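You operate a simulated robot arm through the tools that you are given. There is no shell and no other tool. Be economical: measure what you need, move in short steps, check, and stop when the job is done.

You are at the controls of a simulated two-armed robot. One attempt, no reset.

JOB
Stack the squat carton labelled "Y61" from the side bench top on top of the squat carton that says "Y67". Put the blue seal disc from the side bench top on the side bench shelf and the white seal disc on top of the beige wood block there. Put the yellow tape roll from the front bench top on top of the navy pad and the black tape roll on top of the handwheel. Put the seal kit box from the front bench top on the plain front spoke. The order is free.

It is judged by the outcome, as a careful person would: the job done as asked, and still so three seconds after it is handed in. It fails if anything else is knocked over, pushed out of place, dropped, spilled or broken. A push-on lid holds only when it is set on centred and level and pressed home; a screw cap is set on level and turned clockwise until tight.

ROBOT AND FRAMES
Two 6-joint arms with two-finger grippers on one trunk, on a base that drives. Base frame: it is fixed to the floor where the robot stands at the start and does not move with it; the origin is under the middle of the robot, x ahead of it, y to its left, z up; the surface under the hand at the start is at about z = 900. Lengths are in mm, angles in degrees, forces in N, time in s.
The left shoulder is at the start at [61, 142, 900], the right one opposite. With the tool pointing down near the work surface each hand reaches from about 260 to 700 mm from the robot's upright axis, wherever it stands, measured 20 degrees to its own side. Places, roughly: handwheel (15x15x9 cm) [-2100, -2200, 900]; navy pad (34x22x5 cm) [-1300, -2200, 900]; plain front spoke [-4000, -200, 900]; seal disc [500, -750, 1000]; seal kit box [-4500, -2250, 1000]; side bench shelf [700, -800, 300]; squat carton [500, 0, 1000]; tape roll [-1750, -2000, 1000]; wood block (12x6x5 cm) [500, -800, 900]. Payload 2.45 kg a hand.
Tool frame (each hand has its own): the origin (TCP) lies between the finger pads and is the grasp point; the fingertips stand 26 mm ahead of it; z points along the fingers, y is the line along which they close. Largest opening 96 mm; the body of the gripper starts 69 mm behind the TCP.
Orientation is that of the tool frame in the base frame, as [roll, pitch, yaw] about the fixed x, y, z axes, in that order (R = Rz(yaw) Ry(pitch) Rx(roll)). With the fingers straight down and closing along the base's y, the tool's x points along the base's -x, its y along +y and its z along -z.

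CONTROLS
- The arms move only by the tool nudge_tool. It takes "left_steps", "right_steps" or both (then of equal length, played together; a hand with none holds still); each is a list of rows, each a list of 7 numbers: the closure, from 0 (fully open) to 1 (shut), then the shift along the tool's x, y, z in mm, then the turn, a rotation vector about the tool's x, y, z in degrees. In form: [[hand, tx, ty, tz, ax, ay, az], ...]. A call has 1 to 20 rows; each row is the pose to reach, as a shift and turn from the pose commanded when the call began, along the tool's axes at that moment. A row lasts 0.2 s, in which the tool goes at most 50 mm and 8.6 degrees; a call with a longer step from one row to the next is refused whole, and so is a gripper value outside its range. A pose out of reach is approached as far as the arm can. The call stops where the force on the tool passes 40 N (or 10 N more than at its start, if that is more) or the arm is blocked; 0.2 s more then pass. Each finger halts on what it meets, pressing with about 22 N; the grip force reading is that of the motor and also rises with nothing between the fingers. The clock runs only during rows and for 0.2 s after the last one: add rows that repeat a pose to give the fingers time. The reply holds the time, the measured pose of the TCP, the force on the tool along the base axes, the opening and the grip force, in the units named above and with some noise, with the torque about the TCP (base axes, N m) and any sound that the robot's microphone picked up.
- Cameras (640 x 400 px; columns grow to the right, rows downward): "scene" is now at [133.3, -28.9, 1503.7]; the picture's right is [-0.40, -0.92, 0.00], its down [-0.70, 0.30, -0.65] and it looks along [0.60, -0.26, -0.76] (base axes); focal length 284 px, centre (320, 200). "left" rides on the left gripper at [81, -3, -98] in its tool frame; the picture's right is [0.04, 1.00, 0.00], its down [-0.73, 0.03, -0.68] and it looks along [-0.68, 0.03, 0.73] (tool axes); focal length 256 px, centre (320, 200). "right" rides on the right gripper at [82, 3, -98] in its tool frame; the picture's right is [-0.04, 1.00, 0.00], its down [-0.73, -0.03, -0.68] and it looks along [-0.68, -0.03, 0.73] (tool axes); focal length 256 px, centre (320, 200).
- snapshot(camera): a new picture of that camera. It takes no simulated time.
- lift_body(by): slides the trunk up (or, below 0, down) by that many mm; the arms and the scene camera ride with it, the base frame stays. It gives what a move gives, with no picture.
- steer(legs): drives the robot by 1 to 6 legs, each [ahead, turn to the left] in mm and degrees, along the robot's own axes; the way and the turn of a leg run together, so that a leg with both is an arc; at most 1500 mm and 180 degrees a leg. The arms and the cameras ride along, it lands a little off, and it stops where it bumps. It gives what a move gives.
- head_to(pan, tilt): turns the head with the scene camera to pan (to the left, within 86 degrees either way) and tilt (down, from -29 to 69), counted from straight ahead of the robot. It gives what a move gives.
- pixel_to_xyz(camera, pixels): there is no depth. For up to 12 entries [column, row, z] of the newest picture of that camera ("zoom" is the newest enlarged one), the place [x, y] in the base frame at which the ray of that pixel passes the height z, good to about 3 mm. It takes no simulated time.
- close_up(camera, box): a new picture of the part [left, top, right, bottom] of that camera's present view, enlarged. It takes no simulated time.
- sign_off(): hands the job in; it is judged then, once.

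Work in short steps. Measure before you move; look again where a grasp or a placing could have gone wrong, and mend it. You have 124 turns and 136 pictures in all, those below and enlarged ones among them. Open the grippers and draw the arms clear of the work before you hand the job in, unless the task says otherwise; then end with one line.

The tools are called after "Call:" by a JSON object that holds its "api" and its "payload". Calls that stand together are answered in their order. nudge_tool: Moves the arms, as the interface text tells. Its arguments: {"type":"object","properties":{"left_steps":{"type":"array","items":{"type":"array","items":{"type":"number"}}},"right_steps":{"type":"array","items":{"type":"array","items":{"type":"number"}}}},"required":[]} The other tools are called the same way: lift_body (by) slides the trunk up or down; steer (legs) drives the base; head_to (pan, tilt) turns the head that bears the scene camera; snapshot (camera) takes a picture; pixel_to_xyz (camera, pixels) gives the place at which the rays of pixels pass given heights; close_up (camera, box) takes an enlarged picture of a part of a camera's view; sign_off () hands the job in.

At the start:

```text
clock: 0.0
left_eef_pos: [435.1, 55.9, 1200.8]
left_ee_rot: [-180.0, 0.1, 179.7]
left_contact_force: [-0.5, 0.6, -0.7]
left_moment: [0.01, 0.02, -0.01]
left_opening: 95.9
left_grip_force: 0.0
right_eef_pos: [485.4, -349.6, 1148.3]
right_ee_rot: [-179.9, -0.1, 179.7]
right_contact_force: [0.3, 0.5, 0.3]
right_moment: [-0.02, 0.04, 0.01]
right_opening: 95.9
right_grip_force: 0.0
trunk travel left (down, up): [-525.0, 65.0]
robot x, y, heading: [-0.6, -0.8, -0.2]
head pan, tilt: [-23.4, 49.5]
```

scene: 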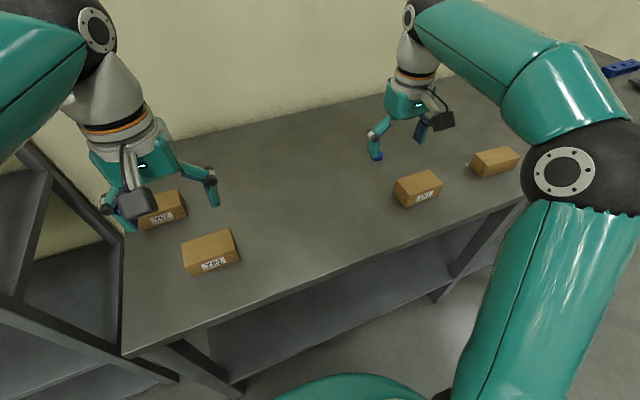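
right: 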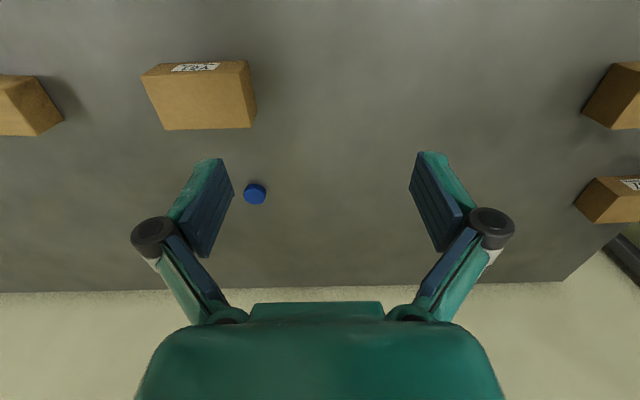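
left: 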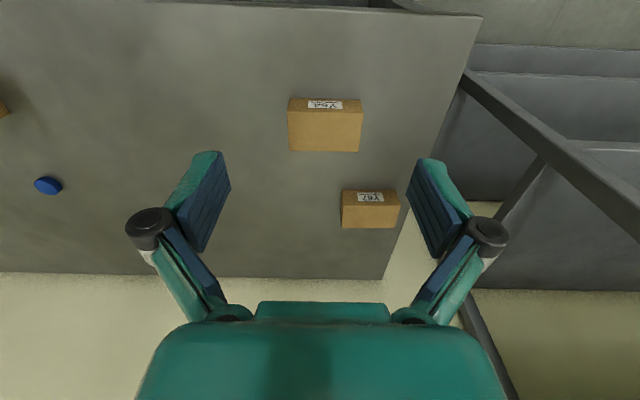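

The four cartons need their labels read; I take enlarged views of the left and right hand cameras and of the scene.

Call:
{"api": "close_up", "payload": {"camera": "left", "box": [270, 80, 430, 240]}}

Call:
{"api": "close_up", "payload": {"camera": "scene", "box": [370, 100, 640, 270]}}

```text
2.50 times, centred on (350, 160) of left
```

zoom: 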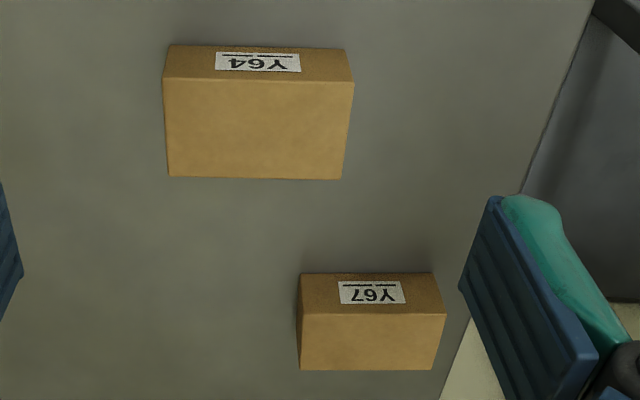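

```text
2.35 times, centred on (505, 185) of scene
```

zoom: 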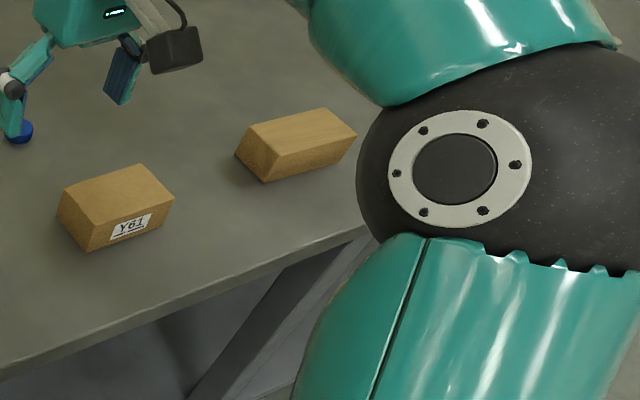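

Y67 is the far left carton, Y64 the near left one, and Y61 the one right of centre. I turn the head right to see the seal discs, the wood block and the shelf.

Call:
{"api": "head_to", "payload": {"pan": -60, "tilt": 40}}

Call:
{"api": "snapshot", "payload": {"camera": "scene"}}

Call:
{"api": "pixel_to_xyz", "payload": {"camera": "right", "pixels": [[255, 192, 905], [154, 130, 945], [254, 128, 945], [247, 60, 945], [142, 76, 945], [220, 66, 920], [0, 135, 945]]}}

Call:
{"api": "pixel_to_xyz", "payload": {"camera": "left", "pixels": [[288, 150, 945], [360, 152, 945], [362, 112, 945], [343, 228, 945], [396, 228, 945], [342, 204, 945], [399, 205, 945], [45, 186, 905]]}}

```text
clock: 1.0
left_eef_pos: [435.1, 55.2, 1201.3]
left_ee_rot: [179.9, 0.0, 179.7]
left_contact_force: [0.4, 0.0, -0.6]
left_moment: [-0.01, -0.03, 0.0]
left_opening: 95.9
left_grip_force: 0.0
right_eef_pos: [485.2, -349.8, 1149.4]
right_ee_rot: [-180.0, 0.0, 179.6]
right_contact_force: [0.6, 0.3, -0.1]
right_moment: [0.03, -0.01, 0.02]
right_opening: 96.0
right_grip_force: 0.0
trunk travel left (down, up): [-525.0, 65.0]
robot x, y, heading: [1.3, -1.8, 0.2]
head pan, tilt: [-60.0, 40.0]
```

```text
130 pictures are left
```

scene: 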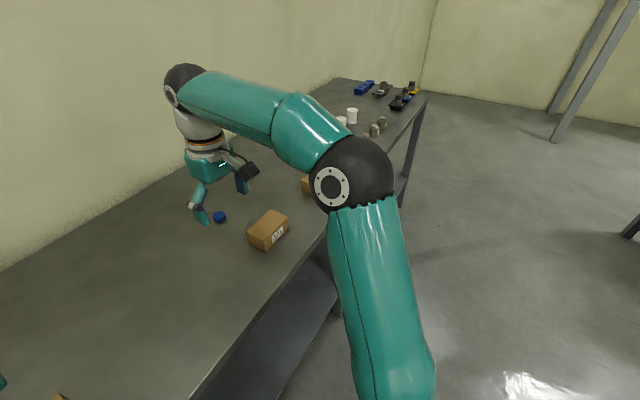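

```text
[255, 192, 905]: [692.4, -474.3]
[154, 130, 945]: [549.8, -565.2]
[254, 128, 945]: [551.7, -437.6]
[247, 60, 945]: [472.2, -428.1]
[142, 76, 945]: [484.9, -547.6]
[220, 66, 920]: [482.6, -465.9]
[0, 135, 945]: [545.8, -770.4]
```

```text
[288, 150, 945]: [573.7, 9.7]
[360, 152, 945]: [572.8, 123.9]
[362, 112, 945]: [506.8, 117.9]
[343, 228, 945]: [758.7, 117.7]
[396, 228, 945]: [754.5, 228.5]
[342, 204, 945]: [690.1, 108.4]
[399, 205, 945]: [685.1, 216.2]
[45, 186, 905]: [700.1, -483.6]
```

Y61 and the blue disc are within the right hand camera's view. I enlarge it to get exact edges of the carton and disc.

Call:
{"api": "close_up", "payload": {"camera": "right", "box": [120, 40, 280, 140]}}

Call:
{"api": "head_to", "payload": {"pan": 0, "tilt": 55}}

Call:
{"api": "snapshot", "payload": {"camera": "scene"}}

```text
4.00 times, centred on (200, 90) of right
```

zoom: 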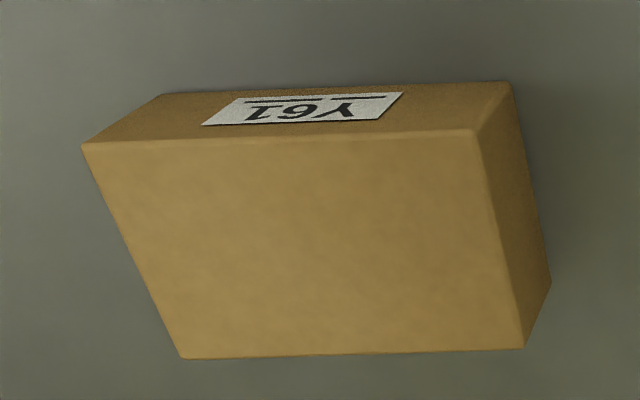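

```text
clock: 2.3
left_eef_pos: [435.3, 56.8, 1201.2]
left_ee_rot: [-180.0, 0.1, 179.7]
left_contact_force: [-0.2, 0.3, 0.4]
left_moment: [-0.01, 0.01, 0.02]
left_opening: 96.0
left_grip_force: 0.1
right_eef_pos: [484.6, -350.3, 1149.3]
right_ee_rot: [180.0, -0.1, 179.8]
right_contact_force: [0.6, 0.4, -0.1]
right_moment: [-0.03, 0.0, 0.01]
right_opening: 95.9
right_grip_force: 0.2
trunk travel left (down, up): [-525.0, 65.0]
robot x, y, heading: [2.6, -3.5, -0.1]
head pan, tilt: [0.0, 55.0]
```

```text
128 pictures are left
```

scene: 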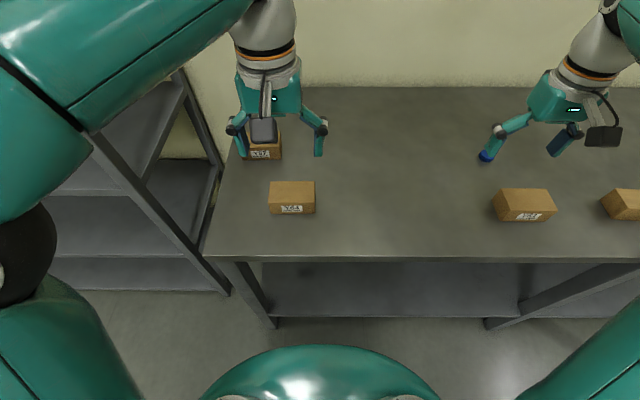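

I query corner positions at several heights to find the box height.

Call:
{"api": "pixel_to_xyz", "payload": {"camera": "zoom", "pixels": [[512, 82, 900], [550, 283, 900], [473, 130, 940], [473, 130, 950], [473, 130, 960], [525, 348, 940], [525, 348, 950], [525, 348, 960], [82, 145, 950], [182, 358, 950]]}}

Call:
{"api": "pixel_to_xyz", "payload": {"camera": "scene", "pixels": [[215, 258, 900], [640, 261, 900], [290, 270, 300], [290, 315, 300], [520, 318, 300], [316, 213, 900], [254, 158, 900]]}}

```text
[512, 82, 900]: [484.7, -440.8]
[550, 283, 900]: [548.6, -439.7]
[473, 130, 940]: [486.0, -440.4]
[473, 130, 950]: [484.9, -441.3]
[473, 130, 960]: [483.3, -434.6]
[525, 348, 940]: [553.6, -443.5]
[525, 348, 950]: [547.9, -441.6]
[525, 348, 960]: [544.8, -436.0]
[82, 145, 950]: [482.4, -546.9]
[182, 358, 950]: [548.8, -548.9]
```

```text
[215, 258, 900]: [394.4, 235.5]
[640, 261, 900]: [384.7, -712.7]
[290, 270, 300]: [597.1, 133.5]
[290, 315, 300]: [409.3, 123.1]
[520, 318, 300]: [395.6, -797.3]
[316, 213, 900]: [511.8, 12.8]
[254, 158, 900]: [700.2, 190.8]
```

Y61 measures about x 484–549, y −547…−440, height 48, centre (516,−494). I swing the right hand over it and turn it so that it closes along x.

Call:
{"api": "nudge_tool", "payload": {"right_steps": [[0, -3, -14, 8, 0, 0, 8.2], [0, -6, -28, 16, 0, 0, 16.4], [0, -9, -42, 24, 0, 0, 24.6], [0, -12, -56, 32, 0, 0, 32.8], [0, -15, -70, 40, 0, 0, 41], [0, -18, -84, 48, 0, 0, 49.2], [0, -21, -98, 56, 0, 0, 57.4], [0, -24, -112, 64, 0, 0, 65.6], [0, -27, -126, 72, 0, 0, 73.8], [0, -30, -140, 80, 0, 0, 82], [0, -31, -144, 80, 0, 0, 90], [0, -31, -144, 80, 0, 0, 90]]}}

Call:
{"api": "snapshot", "payload": {"camera": "right"}}

```text
clock: 4.9
left_eef_pos: [435.2, 55.7, 1202.4]
left_ee_rot: [-180.0, 0.0, 179.7]
left_contact_force: [0.3, 0.4, -0.2]
left_moment: [0.0, 0.03, -0.02]
left_opening: 95.6
left_grip_force: 0.0
right_eef_pos: [512.8, -493.4, 1070.1]
right_ee_rot: [179.9, 0.0, 89.6]
right_contact_force: [-0.3, -0.1, -0.5]
right_moment: [0.04, -0.01, 0.0]
right_opening: 96.0
right_grip_force: 0.2
trunk travel left (down, up): [-525.0, 65.0]
robot x, y, heading: [2.8, -0.3, -0.0]
head pan, tilt: [0.0, 55.0]
```

```text
127 pictures are left
```

right: 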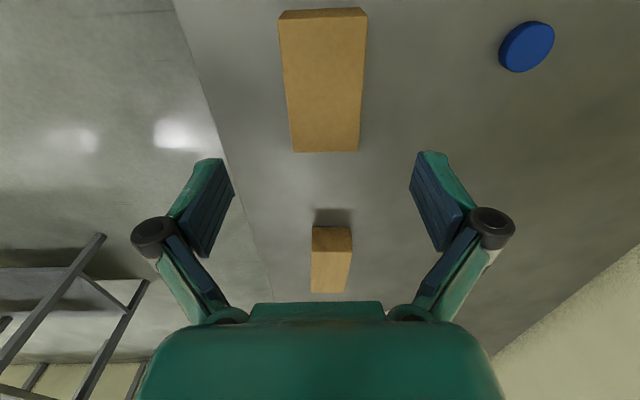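

The carton lies between the fingers' line; I verify its top corners from here.

Call:
{"api": "pixel_to_xyz", "payload": {"camera": "right", "pixels": [[281, 20, 948], [366, 16, 948], [293, 152, 948], [358, 151, 948], [526, 47, 905], [313, 230, 950], [350, 230, 950], [313, 292, 950]]}}

```text
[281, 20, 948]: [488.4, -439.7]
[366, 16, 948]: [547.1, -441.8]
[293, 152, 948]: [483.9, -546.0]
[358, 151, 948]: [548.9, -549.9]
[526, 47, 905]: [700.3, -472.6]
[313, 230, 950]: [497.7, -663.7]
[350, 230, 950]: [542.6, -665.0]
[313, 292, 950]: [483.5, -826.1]
```

Centre confirmed at about (517,−494). I go down to grip height 932 and close.

Call:
{"api": "nudge_tool", "payload": {"right_steps": [[0, 0, 3, 40, 0, 0, 0], [0, 0, 3, 80, 0, 0, 0], [0, 0, 3, 115, 0, 0, 0], [0, 0, 3, 138, 0, 0, 0], [0.3, 0, 3, 138, 0, 0, 0], [0.6, 0, 3, 138, 0, 0, 0], [0.6, 0, 3, 138, 0, 0, 0], [0.6, 0, 3, 138, 0, 0, 0], [0.6, 0, 3, 110, 0, 0, 0], [0.6, 0, 3, 70, 0, 0, 0], [0.6, 0, 3, 30, 0, 0, 0], [0.6, 0, 3, -10, 0, 0, 0], [0.6, 0, 3, -50, 0, 0, 0]]}}

Call:
{"api": "snapshot", "payload": {"camera": "right"}}

```text
clock: 7.7
left_eef_pos: [436.2, 57.1, 1201.0]
left_ee_rot: [-179.9, 0.0, 179.7]
left_contact_force: [-0.1, -0.5, -0.2]
left_moment: [-0.01, 0.01, -0.02]
left_opening: 95.8
left_grip_force: 0.0
right_eef_pos: [516.5, -492.4, 1119.2]
right_ee_rot: [-180.0, -0.2, 89.8]
right_contact_force: [0.7, 0.4, 0.0]
right_moment: [-0.01, -0.01, -0.01]
right_opening: 38.5
right_grip_force: 0.0
trunk travel left (down, up): [-525.0, 65.0]
robot x, y, heading: [0.5, 0.1, -0.3]
head pan, tilt: [0.0, 55.0]
```

```text
126 pictures are left
```

right: 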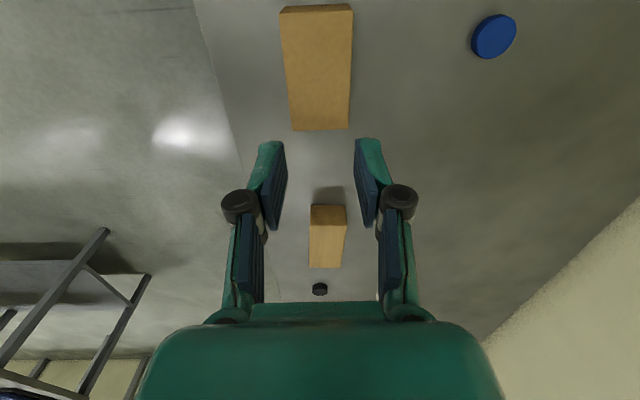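

The hand came up empty (opening 38.5, carton still below). I go down again, shut with full command and read the state before lifting.

Call:
{"api": "nudge_tool", "payload": {"right_steps": [[0, 0, 0, 40, 0, 0, 0], [0, 0, 0, 80, 0, 0, 0], [0, 0, 0, 120, 0, 0, 0], [0, 0, 0, 160, 0, 0, 0], [0, 0, 0, 188, 0, 0, 0], [0, 0, 0, 188, 0, 0, 0], [0, 0, 0, 188, 0, 0, 0]]}}

Call:
{"api": "snapshot", "payload": {"camera": "right"}}

```text
clock: 9.3
left_eef_pos: [436.3, 55.3, 1201.0]
left_ee_rot: [180.0, 0.0, 179.7]
left_contact_force: [-0.9, -0.2, 0.2]
left_moment: [-0.02, -0.03, 0.03]
left_opening: 95.7
left_grip_force: 0.1
right_eef_pos: [518.6, -496.8, 929.0]
right_ee_rot: [180.0, 0.0, 89.7]
right_contact_force: [-0.1, -0.2, 0.6]
right_moment: [0.0, 0.03, -0.02]
right_opening: 95.8
right_grip_force: 0.1
trunk travel left (down, up): [-525.0, 65.0]
robot x, y, heading: [-0.3, 3.1, -0.3]
head pan, tilt: [0.0, 55.0]
```

```text
125 pictures are left
```

right: 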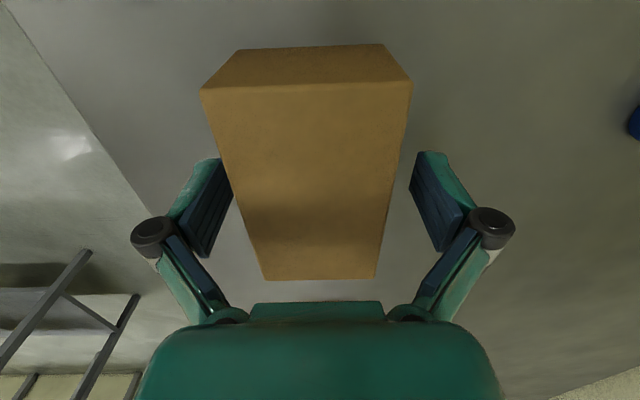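

The carton stands squarely between the open fingers. I shut them and read.

Call:
{"api": "nudge_tool", "payload": {"right_steps": [[1, 0, 0, 0, 0, 0, 0], [1, 0, 0, 0, 0, 0, 0], [1, 0, 0, 0, 0, 0, 0], [1, 0, 0, 0, 0, 0, 0], [1, 0, 0, -15, 0, 0, 0]]}}

Call:
{"api": "snapshot", "payload": {"camera": "right"}}

```text
clock: 10.5
left_eef_pos: [434.8, 55.6, 1200.9]
left_ee_rot: [-179.9, 0.0, 179.7]
left_contact_force: [0.4, 0.7, -0.2]
left_moment: [0.0, 0.02, -0.04]
left_opening: 95.9
left_grip_force: 0.1
right_eef_pos: [517.4, -494.4, 943.8]
right_ee_rot: [180.0, 0.0, 89.6]
right_contact_force: [0.3, -1.0, -1.7]
right_moment: [-0.02, -0.03, 0.0]
right_opening: 64.6
right_grip_force: 22.5
trunk travel left (down, up): [-525.0, 65.0]
robot x, y, heading: [-0.5, -2.0, 0.0]
head pan, tilt: [0.0, 55.0]
```

```text
124 pictures are left
```

right: 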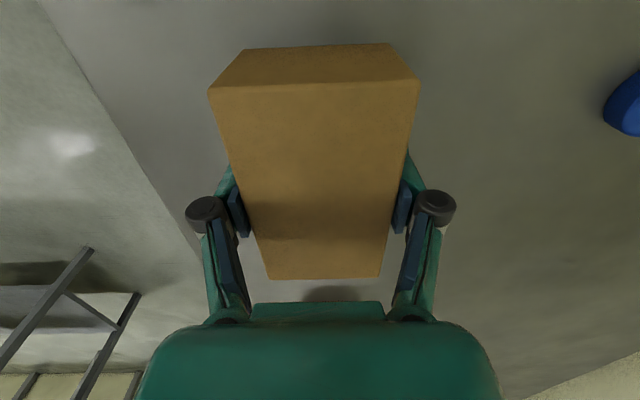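

Carton is held (65 mm, 22 N). I lift it clear and look left at the rack before turning the robot.

Call:
{"api": "nudge_tool", "payload": {"right_steps": [[1, 0, 0, -40, 0, 0, 0], [1, 0, 0, -80, 0, 0, 0], [1, 0, 0, -120, 0, 0, 0], [1, 0, 0, -160, 0, 0, 0], [1, 0, 0, -180, 0, 0, 0]]}}

Call:
{"api": "head_to", "payload": {"pan": 25, "tilt": 45}}

Call:
{"api": "snapshot", "payload": {"camera": "scene"}}

```text
clock: 11.7
left_eef_pos: [436.2, 56.9, 1200.3]
left_ee_rot: [180.0, -0.1, 179.7]
left_contact_force: [-0.4, 0.0, 0.1]
left_moment: [-0.04, -0.01, 0.01]
left_opening: 95.8
left_grip_force: 0.0
right_eef_pos: [517.8, -494.8, 1125.4]
right_ee_rot: [-179.8, -0.1, 89.7]
right_contact_force: [0.3, 0.2, -1.5]
right_moment: [0.0, 0.01, 0.02]
right_opening: 64.7
right_grip_force: 22.0
trunk travel left (down, up): [-525.0, 65.0]
robot x, y, heading: [0.4, -3.9, 0.1]
head pan, tilt: [0.0, 55.0]
```

```text
clock: 12.6
left_eef_pos: [435.9, 55.8, 1201.7]
left_ee_rot: [180.0, 0.0, 179.6]
left_contact_force: [0.2, 0.6, -0.6]
left_moment: [-0.01, 0.03, -0.02]
left_opening: 96.1
left_grip_force: 0.0
right_eef_pos: [517.3, -495.7, 1125.6]
right_ee_rot: [-180.0, 0.0, 89.7]
right_contact_force: [0.1, -0.2, -1.4]
right_moment: [0.0, -0.02, -0.02]
right_opening: 64.5
right_grip_force: 21.8
trunk travel left (down, up): [-525.0, 65.0]
robot x, y, heading: [-4.4, -1.5, 0.1]
head pan, tilt: [25.0, 45.0]
```

```text
123 pictures are left
```

scene: 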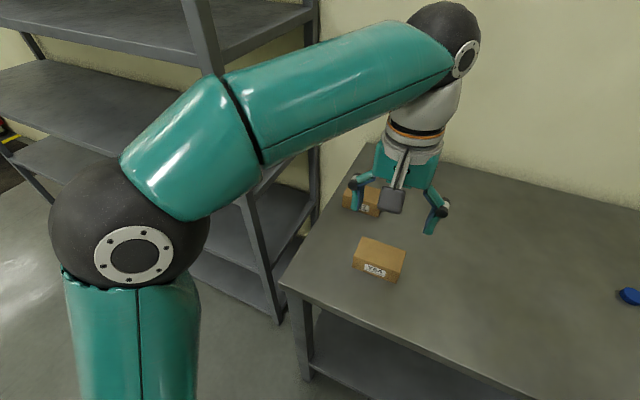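

A tall rack post stands to the left, so I avoid turning left. I measure the rack foot and the bench edge.

Call:
{"api": "pixel_to_xyz", "payload": {"camera": "scene", "pixels": [[278, 322, 0], [318, 215, 900], [262, 250, 600], [282, 282, 900], [376, 208, 900], [300, 380, 0], [378, 190, 948], [380, 215, 900], [343, 207, 900], [345, 187, 948]]}}

Call:
{"api": "close_up", "payload": {"camera": "scene", "box": [320, 160, 480, 260]}}

```text
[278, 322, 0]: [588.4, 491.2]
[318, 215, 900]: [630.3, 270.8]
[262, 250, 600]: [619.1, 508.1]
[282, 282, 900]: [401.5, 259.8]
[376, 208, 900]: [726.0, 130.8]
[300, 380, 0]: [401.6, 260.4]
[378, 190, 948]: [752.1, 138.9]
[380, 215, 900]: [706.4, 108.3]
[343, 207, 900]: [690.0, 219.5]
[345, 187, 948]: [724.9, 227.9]
```

```text
4.00 times, centred on (400, 210) of scene
```

zoom: 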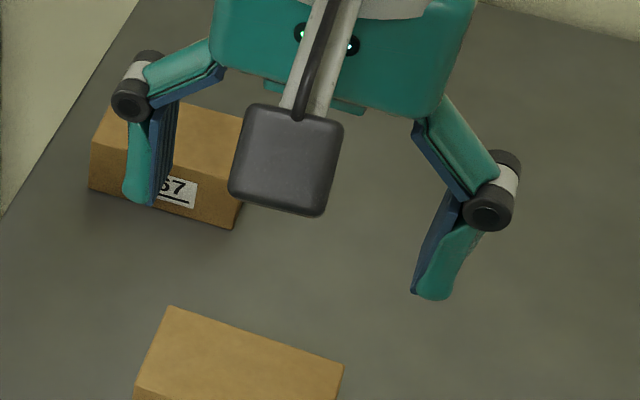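

Rack post is at about (600,490), so going straight ahead is safe. I drive 90 mm ahead with the carton held high, then will hand the carton over to the left hand by way of the bench.

Call:
{"api": "steer", "payload": {"legs": [[90, 0]]}}

```text
clock: 13.7
left_eef_pos: [528.1, 56.3, 1201.0]
left_ee_rot: [180.0, -0.1, 179.7]
left_contact_force: [0.0, 0.9, 0.3]
left_moment: [0.02, 0.03, 0.02]
left_opening: 95.8
left_grip_force: 0.0
right_eef_pos: [610.2, -495.0, 1124.6]
right_ee_rot: [-179.9, 0.0, 89.7]
right_contact_force: [0.9, 0.5, -2.7]
right_moment: [0.01, 0.06, 0.02]
right_opening: 64.8
right_grip_force: 22.2
trunk travel left (down, up): [-525.0, 65.0]
robot x, y, heading: [91.1, -1.3, 0.1]
head pan, tilt: [25.0, 45.0]
```

Now I carry the carton to (540,−180), between both hands, and set it down.

Call:
{"api": "nudge_tool", "payload": {"right_steps": [[1, 40, -9, 0, 0, 0, 0], [1, 80, -18, 0, 0, 0, 0], [1, 120, -27, 0, 0, 0, 0], [1, 160, -36, 0, 0, 0, 0], [1, 200, -45, 0, 0, 0, 0], [1, 240, -54, 0, 0, 0, 0], [1, 280, -63, 0, 0, 0, 0], [1, 315, -70, 0, 0, 0, 0], [1, 315, -70, 45, 0, 0, 0], [1, 315, -70, 90, 0, 0, 0], [1, 315, -70, 135, 0, 0, 0], [1, 315, -70, 170, 0, 0, 0], [1, 315, -70, 185, 0, 0, 0], [1, 315, -70, 193, 0, 0, 0], [1, 315, -70, 193, 0, 0, 0]]}}

```text
clock: 16.9
left_eef_pos: [525.1, 57.1, 1201.3]
left_ee_rot: [-180.0, 0.0, 179.8]
left_contact_force: [0.6, 0.1, -0.3]
left_moment: [-0.01, 0.01, -0.01]
left_opening: 96.1
left_grip_force: 0.1
right_eef_pos: [538.7, -180.2, 933.1]
right_ee_rot: [-180.0, -0.1, 89.8]
right_contact_force: [0.2, 0.5, -1.6]
right_moment: [0.01, 0.0, -0.01]
right_opening: 64.4
right_grip_force: 22.0
trunk travel left (down, up): [-525.0, 65.0]
robot x, y, heading: [92.5, -2.4, -0.0]
head pan, tilt: [25.0, 45.0]
```

Not yet touching (force −1.6 N, weight only). I lower 4 mm, open, and withdraw up and right.

Call:
{"api": "nudge_tool", "payload": {"right_steps": [[1, 0, 0, 3, 0, 0, 0], [1, 0, 0, 4, 0, 0, 0], [0.6, 0, 0, 4, 0, 0, 0], [0, 0, 0, 4, 0, 0, 0], [0, 0, 0, 4, 0, 0, 0], [0, 0, 0, 4, 0, 0, 0], [0, 0, 0, -40, 0, 0, 0], [0, 0, 0, -85, 0, 0, 0], [0, 0, 0, -130, 0, 0, 0], [0, 0, 0, -175, 0, 0, 0], [0, -45, 0, -190, 0, 0, 0], [0, -90, 0, -190, 0, 0, 0], [0, -135, 0, -190, 0, 0, 0], [0, -180, 0, -190, 0, 0, 0], [0, -225, 0, -190, 0, 0, 0], [0, -270, 0, -190, 0, 0, 0], [0, -300, 0, -190, 0, 0, 0]]}}

Call:
{"api": "nudge_tool", "payload": {"left_steps": [[0, 2, -24, 10, 0, 0, 8.2], [0, 4, -48, 20, 0, 0, 16.4], [0, 6, -72, 30, 0, 0, 24.6], [0, 8, -96, 40, 0, 0, 32.8], [0, 10, -120, 50, 0, 0, 41], [0, 12, -144, 60, 0, 0, 49.2], [0, 10, -168, 70, 0, 0, 57.4], [0, 4, -192, 80, 0, 0, 65.6], [0, -4, -216, 90, 0, 0, 73.8], [0, -10, -234, 95, 0, 0, 82], [0, -13, -237, 100, 0, 0, 90], [0, -13, -237, 100, 0, 0, 90]]}}

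Call:
{"api": "snapshot", "payload": {"camera": "left"}}

```text
clock: 20.5
left_eef_pos: [526.8, 57.3, 1201.2]
left_ee_rot: [-179.9, 0.1, 179.8]
left_contact_force: [0.8, -0.2, -0.4]
left_moment: [0.02, 0.01, 0.01]
left_opening: 95.9
left_grip_force: 0.1
right_eef_pos: [539.8, -479.9, 1124.7]
right_ee_rot: [-180.0, 0.1, 90.0]
right_contact_force: [0.2, -0.8, -0.4]
right_moment: [0.02, -0.02, -0.01]
right_opening: 95.9
right_grip_force: 0.0
trunk travel left (down, up): [-525.0, 65.0]
robot x, y, heading: [88.9, -1.1, 0.2]
head pan, tilt: [25.0, 45.0]
```

```text
clock: 22.6
left_eef_pos: [547.4, -105.3, 1201.6]
left_ee_rot: [177.1, 10.1, 112.1]
left_contact_force: [-0.3, -0.2, 0.6]
left_moment: [0.0, 0.0, -0.01]
left_opening: 96.1
left_grip_force: 0.0
right_eef_pos: [541.0, -479.5, 1124.7]
right_ee_rot: [-179.9, 0.1, 89.8]
right_contact_force: [0.3, -0.2, 1.1]
right_moment: [-0.01, -0.01, -0.01]
right_opening: 96.4
right_grip_force: 0.0
trunk travel left (down, up): [-525.0, 65.0]
robot x, y, heading: [90.1, 1.3, 0.2]
head pan, tilt: [25.0, 45.0]
stopped in row 10 (left hand): the arm was blocked; the commanded pose is now the measured one
```

```text
121 pictures are left
```

left: 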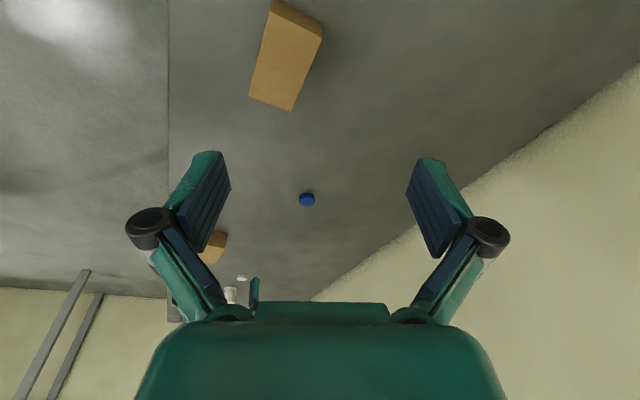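

The left arm got blocked at yaw 112 with a tilt. I look at the scene to see why.

Call:
{"api": "head_to", "payload": {"pan": -5, "tilt": 50}}

Call:
{"api": "snapshot", "payload": {"camera": "scene"}}

```text
clock: 23.5
left_eef_pos: [547.2, -107.6, 1202.1]
left_ee_rot: [177.0, 9.9, 112.0]
left_contact_force: [0.6, -0.2, 0.6]
left_moment: [0.04, 0.0, 0.02]
left_opening: 96.0
left_grip_force: 0.1
right_eef_pos: [539.9, -481.1, 1124.9]
right_ee_rot: [180.0, 0.0, 89.7]
right_contact_force: [0.0, 0.8, -0.5]
right_moment: [0.01, -0.02, 0.0]
right_opening: 95.9
right_grip_force: 0.1
trunk travel left (down, up): [-525.0, 65.0]
robot x, y, heading: [89.7, 1.7, 0.0]
head pan, tilt: [-5.0, 50.0]
```

```text
120 pictures are left
```

scene: 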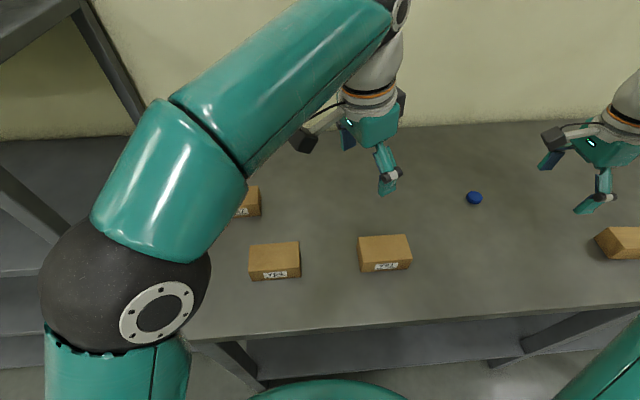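

It seems to be a wrist limit: the mirrored turn (camera inwards) works for the right arm. I level the hand first and unwind the turn.

Call:
{"api": "nudge_tool", "payload": {"left_steps": [[0, 0, 0, 0, 1.5, 5, 0], [0, 0, 0, 0, 3, 10, 0], [0, 0, 0, 0, 3, 10, 0]]}}

```text
clock: 24.1
left_eef_pos: [538.6, -43.0, 1298.3]
left_ee_rot: [176.5, 11.9, 116.4]
left_contact_force: [-0.2, -0.1, -0.1]
left_moment: [0.0, -0.02, -0.01]
left_opening: 96.0
left_grip_force: 0.1
right_eef_pos: [539.8, -479.5, 1124.8]
right_ee_rot: [-180.0, 0.0, 89.9]
right_contact_force: [0.1, 0.7, 0.9]
right_moment: [0.0, -0.01, -0.02]
right_opening: 96.1
right_grip_force: 0.1
trunk travel left (down, up): [-525.0, 65.0]
robot x, y, heading: [88.5, 0.4, -0.1]
head pan, tilt: [-5.0, 50.0]
stopped in row 3 (left hand): the arm was blocked; the commanded pose is now the measured one
```

The arm is near a limit; I unwind the yaw in the free direction.

Call:
{"api": "nudge_tool", "payload": {"left_steps": [[0, 0, 0, 0, 0, 0, -8], [0, 0, 0, 0, 0, 0, -16], [0, 0, 0, 0, 0, 0, -24], [0, 0, 0, 0, 0, 0, -32], [0, 0, 0, 0, 0, 0, -40], [0, 0, 0, 0, 0, 0, -48], [0, 0, 0, 0, 0, 0, -56], [0, 0, 0, 0, 0, 0, -63], [0, 0, 0, 0, 0, 0, -63]]}}

```text
clock: 26.1
left_eef_pos: [539.0, -44.4, 1297.2]
left_ee_rot: [-171.1, 8.5, -179.7]
left_contact_force: [0.4, -0.4, 0.0]
left_moment: [-0.03, -0.04, -0.02]
left_opening: 96.2
left_grip_force: 0.0
right_eef_pos: [540.9, -480.1, 1125.4]
right_ee_rot: [-179.9, 0.0, 89.9]
right_contact_force: [0.1, -0.4, 0.0]
right_moment: [0.01, -0.02, -0.01]
right_opening: 96.1
right_grip_force: 0.0
trunk travel left (down, up): [-525.0, 65.0]
robot x, y, heading: [89.1, 5.4, 0.0]
head pan, tilt: [-5.0, 50.0]
```

It moves freely again. I level the hand (correction about [−8.9, 8.5, −0.7]).

Call:
{"api": "nudge_tool", "payload": {"left_steps": [[0, 0, 0, 0, -4.4, 4.2, -0.3], [0, 0, 0, 0, -8.9, 8.5, -0.7], [0, 0, 0, 0, -8.9, 8.5, -0.7]]}}

```text
clock: 26.9
left_eef_pos: [516.6, -34.2, 1256.0]
left_ee_rot: [179.8, 0.1, 180.0]
left_contact_force: [0.3, -0.8, 0.0]
left_moment: [-0.01, 0.01, 0.02]
left_opening: 96.1
left_grip_force: 0.1
left hand out of reach, approached as far as the arm can: row 1, 2, 3
right_eef_pos: [539.9, -480.3, 1125.9]
right_ee_rot: [179.9, 0.0, 89.8]
right_contact_force: [-0.1, -0.4, 0.4]
right_moment: [0.02, -0.03, -0.03]
right_opening: 95.9
right_grip_force: 0.1
trunk travel left (down, up): [-525.0, 65.0]
robot x, y, heading: [93.8, 3.6, 0.1]
head pan, tilt: [-5.0, 50.0]
```

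Level now, but at the upper reach limit. I descend to clear height while turning the other way (−90 about tool z).

Call:
{"api": "nudge_tool", "payload": {"left_steps": [[0, 0, 0, 40, 0, 0, 0], [0, 0, 0, 80, 0, 0, 0], [0, 0, -10, 110, 0, 0, -8.2], [0, 0, -25, 140, 0, 0, -16.4], [0, 0, -40, 140, 0, 0, -24.6], [0, 0, -55, 140, 0, 0, -32.8], [0, 0, -70, 140, 0, 0, -41], [0, 0, -85, 140, 0, 0, -49.2], [0, 0, -100, 140, 0, 0, -57.4], [0, 0, -115, 140, 0, 0, -65.6], [0, 0, -130, 140, 0, 0, -73.8], [0, 0, -145, 140, 0, 0, -82], [0, 0, -145, 140, 0, 0, -90], [0, 0, -145, 140, 0, 0, -90]]}}

Call:
{"api": "snapshot", "payload": {"camera": "left"}}

```text
clock: 29.3
left_eef_pos: [542.8, -105.5, 1190.5]
left_ee_rot: [-173.6, -5.6, -102.7]
left_contact_force: [-0.2, 0.7, 0.1]
left_moment: [-0.01, 0.02, -0.04]
left_opening: 96.0
left_grip_force: 0.1
right_eef_pos: [540.0, -478.5, 1125.6]
right_ee_rot: [-180.0, 0.0, 89.8]
right_contact_force: [-1.4, -0.1, -1.1]
right_moment: [0.01, -0.02, -0.01]
right_opening: 96.2
right_grip_force: 0.0
trunk travel left (down, up): [-525.0, 65.0]
robot x, y, heading: [91.0, -2.4, -0.2]
head pan, tilt: [-5.0, 50.0]
stopped in row 11 (left hand): the arm was blocked; the commanded pose is now the measured one
```

```text
119 pictures are left
```

left: 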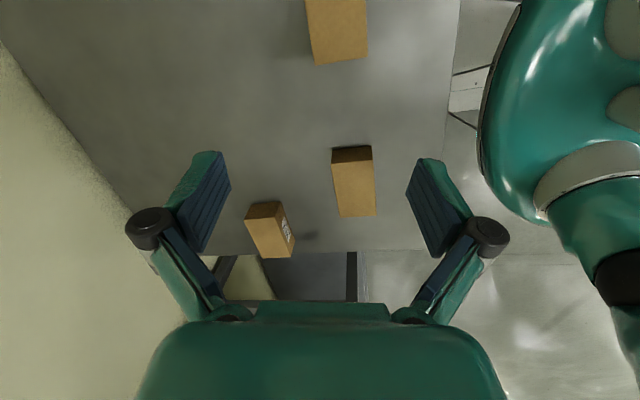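

The left arm is blocked again past y ≈ −105, so the left hand is awkward here. Instead I park the left hand back to its own side, and the right hand will re-take Y61 and place it after a small left turn of the base.

Call:
{"api": "nudge_tool", "payload": {"left_steps": [[0, -25, 18, 0, 0, 0, 7.5], [0, -50, 36, 0, 0, 0, 15], [0, -75, 54, 0, 0, 0, 22.5], [0, -100, 72, 0, 0, 0, 30], [0, -125, 90, 0, 0, 0, 37.5], [0, -150, 108, 0, 0, 0, 45], [0, -175, 126, 0, 0, 0, 52.5], [0, -200, 144, 0, 0, 0, 60], [0, -225, 162, 0, 0, 0, 67.5], [0, -247, 179, 0, 0, 0, 75], [0, -247, 179, 0, 0, 0, 77]]}}

Call:
{"api": "nudge_tool", "payload": {"right_steps": [[0, 45, 0, 0, 0, 0, 0], [0, 90, 0, 0, 0, 0, 0], [0, 135, 0, 0, 0, 0, 0], [0, 180, 0, 0, 0, 0, 0], [0, 225, 0, 0, 0, 0, 0], [0, 270, 0, 0, 0, 0, 0], [0, 299, 0, 20, 0, 0, 0], [0, 299, 0, 60, 0, 0, 0]]}}

Call:
{"api": "snapshot", "payload": {"camera": "right"}}

```text
clock: 31.7
left_eef_pos: [422.5, 171.1, 1148.5]
left_ee_rot: [-173.3, 4.8, -179.6]
left_contact_force: [-0.8, -0.2, -0.2]
left_moment: [-0.02, -0.01, 0.02]
left_opening: 95.9
left_grip_force: 0.2
right_eef_pos: [540.9, -479.9, 1125.8]
right_ee_rot: [-179.9, -0.1, 89.9]
right_contact_force: [0.1, -0.1, 0.1]
right_moment: [0.02, -0.01, -0.03]
right_opening: 96.0
right_grip_force: 0.1
trunk travel left (down, up): [-525.0, 65.0]
robot x, y, heading: [88.4, -5.1, 0.2]
head pan, tilt: [-5.0, 50.0]
```

```text
clock: 33.5
left_eef_pos: [423.7, 170.5, 1147.6]
left_ee_rot: [-173.3, 4.8, -179.5]
left_contact_force: [0.5, 0.3, 0.2]
left_moment: [0.0, 0.01, 0.04]
left_opening: 96.3
left_grip_force: 0.2
right_eef_pos: [541.0, -181.9, 1065.2]
right_ee_rot: [-179.8, -0.1, 89.7]
right_contact_force: [0.0, 0.5, 0.4]
right_moment: [0.01, -0.01, 0.0]
right_opening: 95.8
right_grip_force: 0.0
trunk travel left (down, up): [-525.0, 65.0]
robot x, y, heading: [91.0, -0.4, -0.1]
head pan, tilt: [-5.0, 50.0]
```

```text
118 pictures are left
```

right: 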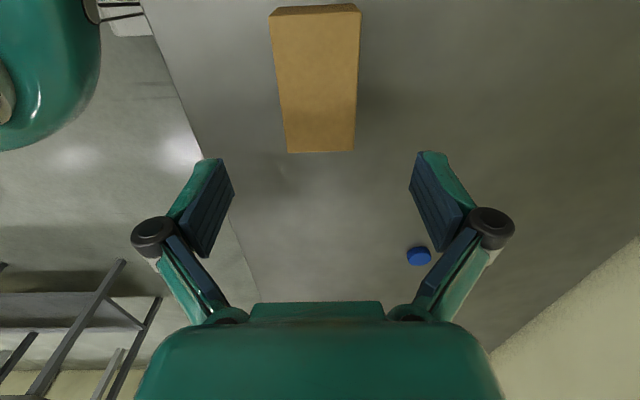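

Carton is still beneath the hand. I descend to 930, grip, lift.

Call:
{"api": "nudge_tool", "payload": {"right_steps": [[0, 0, -2, 45, 0, 0, 0], [0, 0, -2, 90, 0, 0, 0], [0, 0, -2, 120, 0, 0, 0], [0, 0, -2, 135, 0, 0, 0], [0, 0, -2, 135, 0, 0, 0], [1, 0, -2, 135, 0, 0, 0], [1, 0, -2, 135, 0, 0, 0], [1, 0, -2, 135, 0, 0, 0], [1, 0, -2, 135, 0, 0, 0], [1, 0, -2, 100, 0, 0, 0], [1, 0, -2, 60, 0, 0, 0], [1, 0, -2, 20, 0, 0, 0], [1, 0, -2, -20, 0, 0, 0], [1, 0, -2, -60, 0, 0, 0]]}}

Call:
{"api": "steer", "payload": {"legs": [[0, 15], [60, 0]]}}

Call:
{"api": "head_to", "payload": {"pan": 0, "tilt": 52}}

Call:
{"api": "snapshot", "payload": {"camera": "scene"}}

Call:
{"api": "snapshot", "payload": {"camera": "right"}}

```text
clock: 36.5
left_eef_pos: [422.6, 171.5, 1148.8]
left_ee_rot: [-173.3, 4.9, -179.5]
left_contact_force: [0.1, -0.5, 0.1]
left_moment: [0.03, 0.02, 0.02]
left_opening: 95.8
left_grip_force: 0.0
right_eef_pos: [537.8, -180.2, 1127.5]
right_ee_rot: [-179.9, 0.1, 89.9]
right_contact_force: [0.2, 0.3, -2.2]
right_moment: [0.02, -0.01, 0.0]
right_opening: 64.5
right_grip_force: 21.9
trunk travel left (down, up): [-525.0, 65.0]
robot x, y, heading: [92.1, 4.2, -0.1]
head pan, tilt: [-5.0, 50.0]
```

```text
clock: 38.5
left_eef_pos: [428.3, 267.2, 1146.5]
left_ee_rot: [-173.3, 4.7, -164.3]
left_contact_force: [0.6, 0.2, -0.7]
left_moment: [-0.05, 0.06, -0.02]
left_opening: 96.0
left_grip_force: 0.0
right_eef_pos: [629.0, -42.4, 1124.8]
right_ee_rot: [-179.7, 0.0, 104.9]
right_contact_force: [0.9, 0.0, -2.5]
right_moment: [-0.02, 0.04, 0.0]
right_opening: 64.5
right_grip_force: 22.1
trunk travel left (down, up): [-525.0, 65.0]
robot x, y, heading: [148.7, 10.6, 14.9]
head pan, tilt: [-5.0, 50.0]
```

```text
clock: 39.1
left_eef_pos: [424.5, 265.8, 1149.5]
left_ee_rot: [-173.4, 4.8, -164.5]
left_contact_force: [0.5, -0.3, -0.4]
left_moment: [0.03, -0.01, 0.01]
left_opening: 95.8
left_grip_force: 0.0
right_eef_pos: [625.9, -43.1, 1125.8]
right_ee_rot: [-180.0, 0.0, 104.9]
right_contact_force: [0.1, -0.7, -2.4]
right_moment: [-0.01, -0.02, 0.02]
right_opening: 64.6
right_grip_force: 21.6
trunk travel left (down, up): [-525.0, 65.0]
robot x, y, heading: [147.0, 14.3, 15.0]
head pan, tilt: [0.0, 52.0]
```

```text
117 pictures are left
```

scene: 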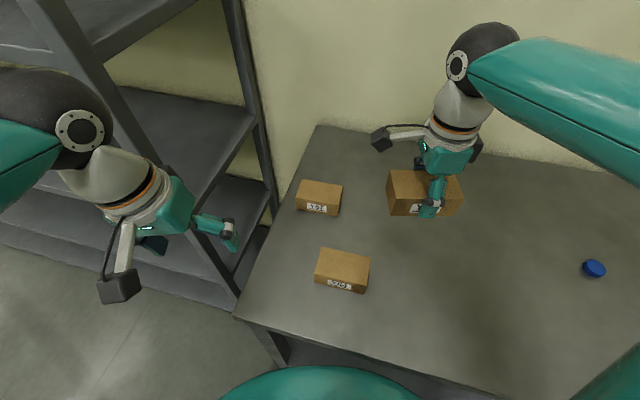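

```text
116 pictures are left
```

right: 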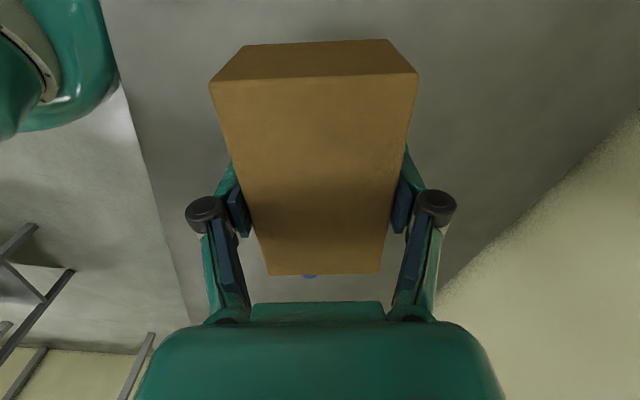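

Y67 is at scene (319,198). I zoom in to get its exact corners.

Call:
{"api": "close_up", "payload": {"camera": "scene", "box": [280, 165, 360, 225]}}

```text
6.67 times, centred on (320, 195) of scene
```

zoom: 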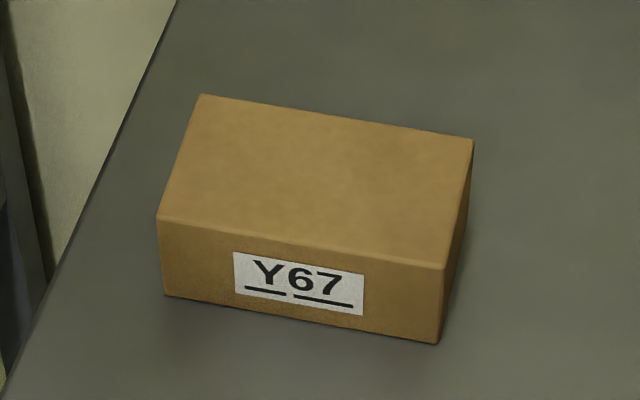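

Call:
{"api": "pixel_to_xyz", "payload": {"camera": "zoom", "pixels": [[168, 295, 900], [436, 343, 900], [157, 217, 948], [443, 270, 948], [472, 140, 948], [200, 95, 948], [157, 217, 944], [443, 270, 944]]}}

```text
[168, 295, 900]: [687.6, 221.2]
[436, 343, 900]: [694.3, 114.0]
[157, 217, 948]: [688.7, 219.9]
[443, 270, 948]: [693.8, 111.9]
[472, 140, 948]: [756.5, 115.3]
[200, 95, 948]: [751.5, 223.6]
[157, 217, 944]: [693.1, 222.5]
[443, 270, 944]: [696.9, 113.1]
```

Y67 centre is (722.6,167.7), turned about +2.7°, top at 948. I move the held carton above it, aligning yaw, stopping ~20 mm above.

Call:
{"api": "nudge_tool", "payload": {"right_steps": [[1, 30, 25, 0, 0, 0, 3], [1, 60, 50, 0, 0, 0, 6], [1, 90, 74, 0, 0, 0, 9], [1, 120, 99, 0, 0, 0, 12], [1, 150, 124, 0, 0, 0, 12.5], [1, 179, 147.5, 0, 0, 0, 12.5], [1, 179, 147.5, 40, 0, 0, 12.5], [1, 179, 147.5, 80, 0, 0, 12.5], [1, 179, 147.5, 110, 0, 0, 12.5], [1, 179, 147.5, 125, 0, 0, 12.5], [1, 179, 147.5, 125, 0, 0, 12.5]]}}

Call:
{"api": "close_up", "payload": {"camera": "scene", "box": [260, 125, 380, 225]}}

Call:
{"api": "snapshot", "payload": {"camera": "right"}}

```text
clock: 41.5
left_eef_pos: [426.0, 265.5, 1149.6]
left_ee_rot: [-173.3, 4.7, -164.4]
left_contact_force: [0.2, 0.2, -0.4]
left_moment: [-0.01, -0.01, 0.0]
left_opening: 95.9
left_grip_force: 0.2
right_eef_pos: [725.0, 165.4, 999.5]
right_ee_rot: [-179.8, 0.0, 92.3]
right_contact_force: [-0.1, -0.7, -2.5]
right_moment: [0.0, -0.01, 0.0]
right_opening: 64.7
right_grip_force: 21.8
right hand out of reach, approached as far as the arm can: row 6, 7
trunk travel left (down, up): [-525.0, 65.0]
robot x, y, heading: [148.5, 13.6, 14.9]
head pan, tilt: [0.0, 52.0]
```

```text
4.00 times, centred on (320, 175) of scene
```

zoom: 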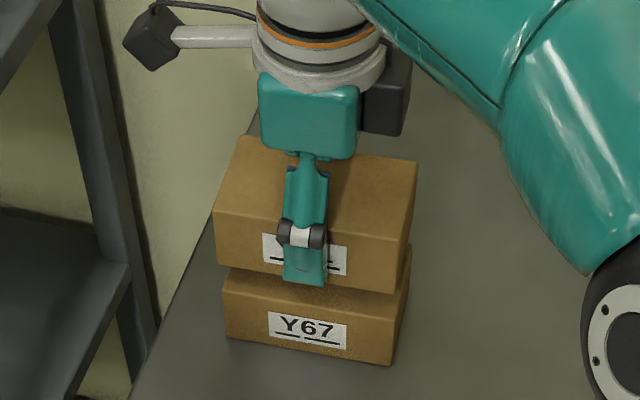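

```text
113 pictures are left
```

right: 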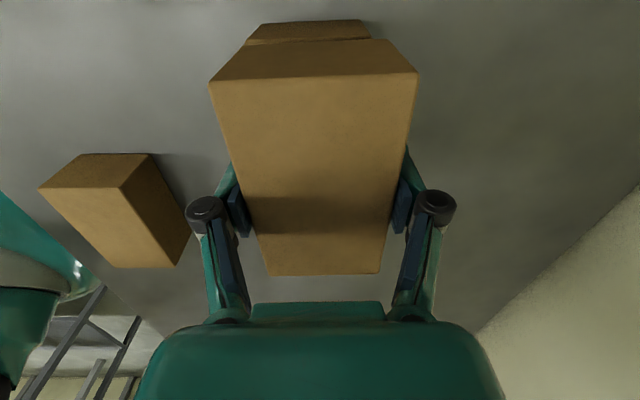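

Aligned well; I lower the last ~21 mm, watching force, then open and rise.

Call:
{"api": "nudge_tool", "payload": {"right_steps": [[1, 2, -2, 10, 0, 0, 0], [1, 2, -2, 16, 0, 0, 0], [1, 2, -2, 19, 0, 0, 0], [1, 2, -2, 21, 0, 0, 0], [1, 2, -2, 21, 0, 0, 0]]}}

```text
clock: 42.7
left_eef_pos: [425.1, 265.5, 1149.0]
left_ee_rot: [-173.2, 4.9, -164.4]
left_contact_force: [0.8, -0.7, -0.5]
left_moment: [0.0, -0.04, -0.01]
left_opening: 95.9
left_grip_force: 0.1
right_eef_pos: [722.5, 167.7, 980.6]
right_ee_rot: [-179.9, 0.0, 92.3]
right_contact_force: [-0.6, 2.0, 3.5]
right_moment: [0.24, 0.04, -0.02]
right_opening: 64.9
right_grip_force: 21.8
trunk travel left (down, up): [-525.0, 65.0]
robot x, y, heading: [149.0, 13.3, 14.9]
head pan, tilt: [0.0, 52.0]
```

Contact felt (+3.5 N). I open and go straight up.

Call:
{"api": "nudge_tool", "payload": {"right_steps": [[0.6, 0, 0, 0, 0, 0, 0], [0, 0, 0, 0, 0, 0, 0], [0, 0, 0, 0, 0, 0, 0], [0, 0, 0, 0, 0, 0, 0], [0, 0, 0, -30, 0, 0, 0], [0, 0, 0, -70, 0, 0, 0], [0, 0, 0, -110, 0, 0, 0], [0, -45, -10, -140, 0, 0, 0], [0, -90, -20, -140, 0, 0, 0], [0, -135, -30, -140, 0, 0, 0], [0, -180, -40, -140, 0, 0, 0], [0, -220, -60, -140, 0, 0, 0], [0, -260, -90, -140, 0, 0, 0]]}}

Call:
{"api": "close_up", "payload": {"camera": "scene", "box": [260, 125, 380, 225]}}

```text
refused: row 8 steps farther than a row can; nothing moved
```

```text
4.00 times, centred on (320, 175) of scene
```

zoom: 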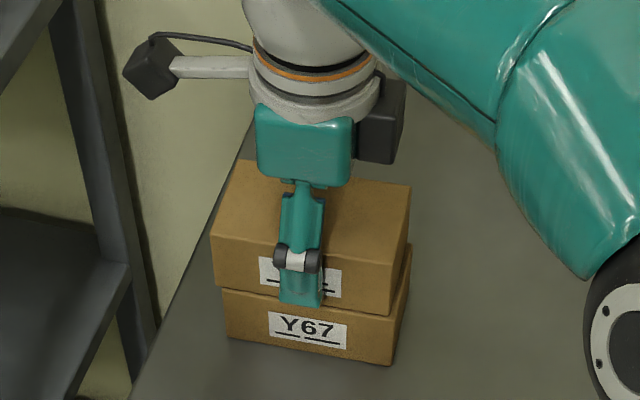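

One step was too long; the stack looks right. I repeat the release with shorter steps.

Call:
{"api": "nudge_tool", "payload": {"right_steps": [[0.6, 0, 0, 0, 0, 0, 0], [0, 0, 0, 0, 0, 0, 0], [0, 0, 0, 0, 0, 0, 0], [0, 0, 0, 0, 0, 0, 0], [0, 0, 0, -30, 0, 0, 0], [0, 0, 0, -70, 0, 0, 0], [0, 0, 0, -110, 0, 0, 0], [0, 0, 0, -140, 0, 0, 0], [0, -45, -10, -140, 0, 0, 0], [0, -90, -20, -140, 0, 0, 0], [0, -135, -30, -140, 0, 0, 0], [0, -180, -40, -140, 0, 0, 0], [0, -220, -60, -140, 0, 0, 0], [0, -260, -80, -140, 0, 0, 0]]}}

Call:
{"api": "close_up", "payload": {"camera": "scene", "box": [260, 125, 380, 225]}}

```text
clock: 45.7
left_eef_pos: [423.9, 266.7, 1150.0]
left_ee_rot: [-173.3, 4.9, -164.5]
left_contact_force: [-0.9, 0.0, 0.4]
left_moment: [0.01, 0.01, -0.02]
left_opening: 96.2
left_grip_force: 0.0
right_eef_pos: [651.8, -96.9, 1120.7]
right_ee_rot: [-180.0, 0.1, 92.4]
right_contact_force: [0.6, -0.3, 0.4]
right_moment: [0.0, 0.02, -0.02]
right_opening: 96.3
right_grip_force: 0.0
right hand out of reach, approached as far as the arm can: row 7, 8
trunk travel left (down, up): [-525.0, 65.0]
robot x, y, heading: [148.3, 10.0, 14.8]
head pan, tilt: [0.0, 52.0]
```

```text
4.00 times, centred on (320, 175) of scene
```

zoom: 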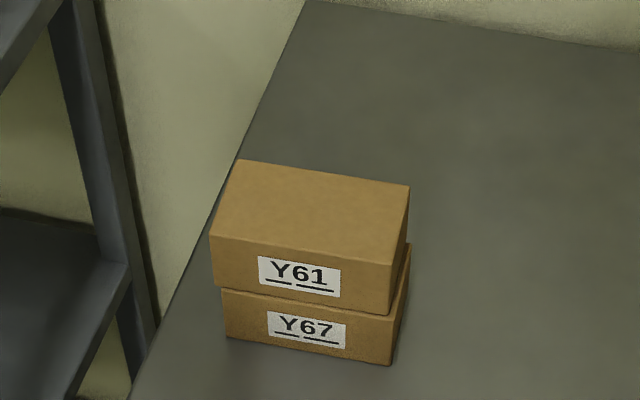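

Y61 sits squarely on Y67. Now I back off, drive right along the bench and face it at about y = −600 for the discs.

Call:
{"api": "steer", "payload": {"legs": [[-200, 0], [0, -105], [600, 0], [0, 90], [100, 0]]}}

Call:
{"api": "head_to", "payload": {"pan": -10, "tilt": 48}}

Call:
{"api": "snapshot", "payload": {"camera": "scene"}}

Call:
{"api": "snapshot", "payload": {"camera": "right"}}

```text
clock: 50.9
left_eef_pos: [249.4, -272.9, 1149.5]
left_ee_rot: [-173.4, 4.8, 115.1]
left_contact_force: [-0.3, -1.6, -1.2]
left_moment: [0.05, -0.01, 0.02]
left_opening: 96.1
left_grip_force: 0.0
right_eef_pos: [-65.1, -559.0, 1120.5]
right_ee_rot: [-179.8, -0.1, 12.1]
right_contact_force: [-0.4, -0.7, 0.2]
right_moment: [0.06, -0.01, -0.01]
right_opening: 95.7
right_grip_force: 0.0
trunk travel left (down, up): [-525.0, 65.0]
robot x, y, heading: [-8.6, -20.2, -66.9]
head pan, tilt: [0.0, 52.0]
stopped in leg 2: the robot was blocked; the commanded pose is now the measured one
```

```text
clock: 51.6
left_eef_pos: [252.9, -270.7, 1149.5]
left_ee_rot: [-173.3, 4.9, 115.4]
left_contact_force: [-0.1, 0.1, -0.2]
left_moment: [-0.05, -0.01, -0.03]
left_opening: 96.1
left_grip_force: 0.0
right_eef_pos: [-65.1, -555.8, 1122.9]
right_ee_rot: [180.0, 0.0, 12.1]
right_contact_force: [0.5, 0.0, 0.3]
right_moment: [-0.01, 0.0, 0.0]
right_opening: 96.1
right_grip_force: 0.1
trunk travel left (down, up): [-525.0, 65.0]
robot x, y, heading: [-5.0, -26.4, -66.6]
head pan, tilt: [-10.0, 48.0]
```

```text
110 pictures are left
```

scene: 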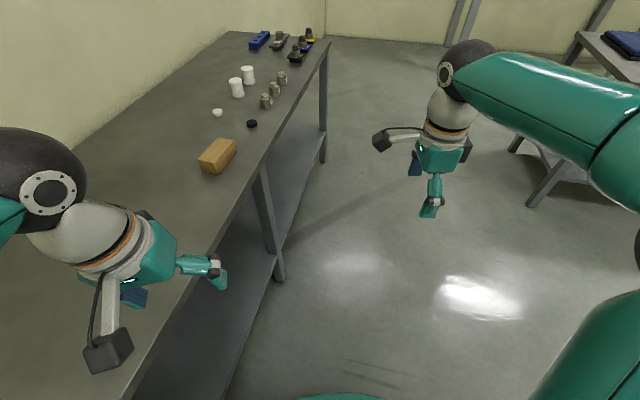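

```text
109 pictures are left
```

right: 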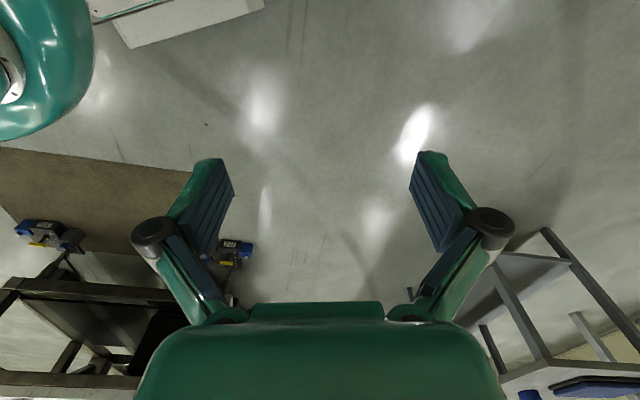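

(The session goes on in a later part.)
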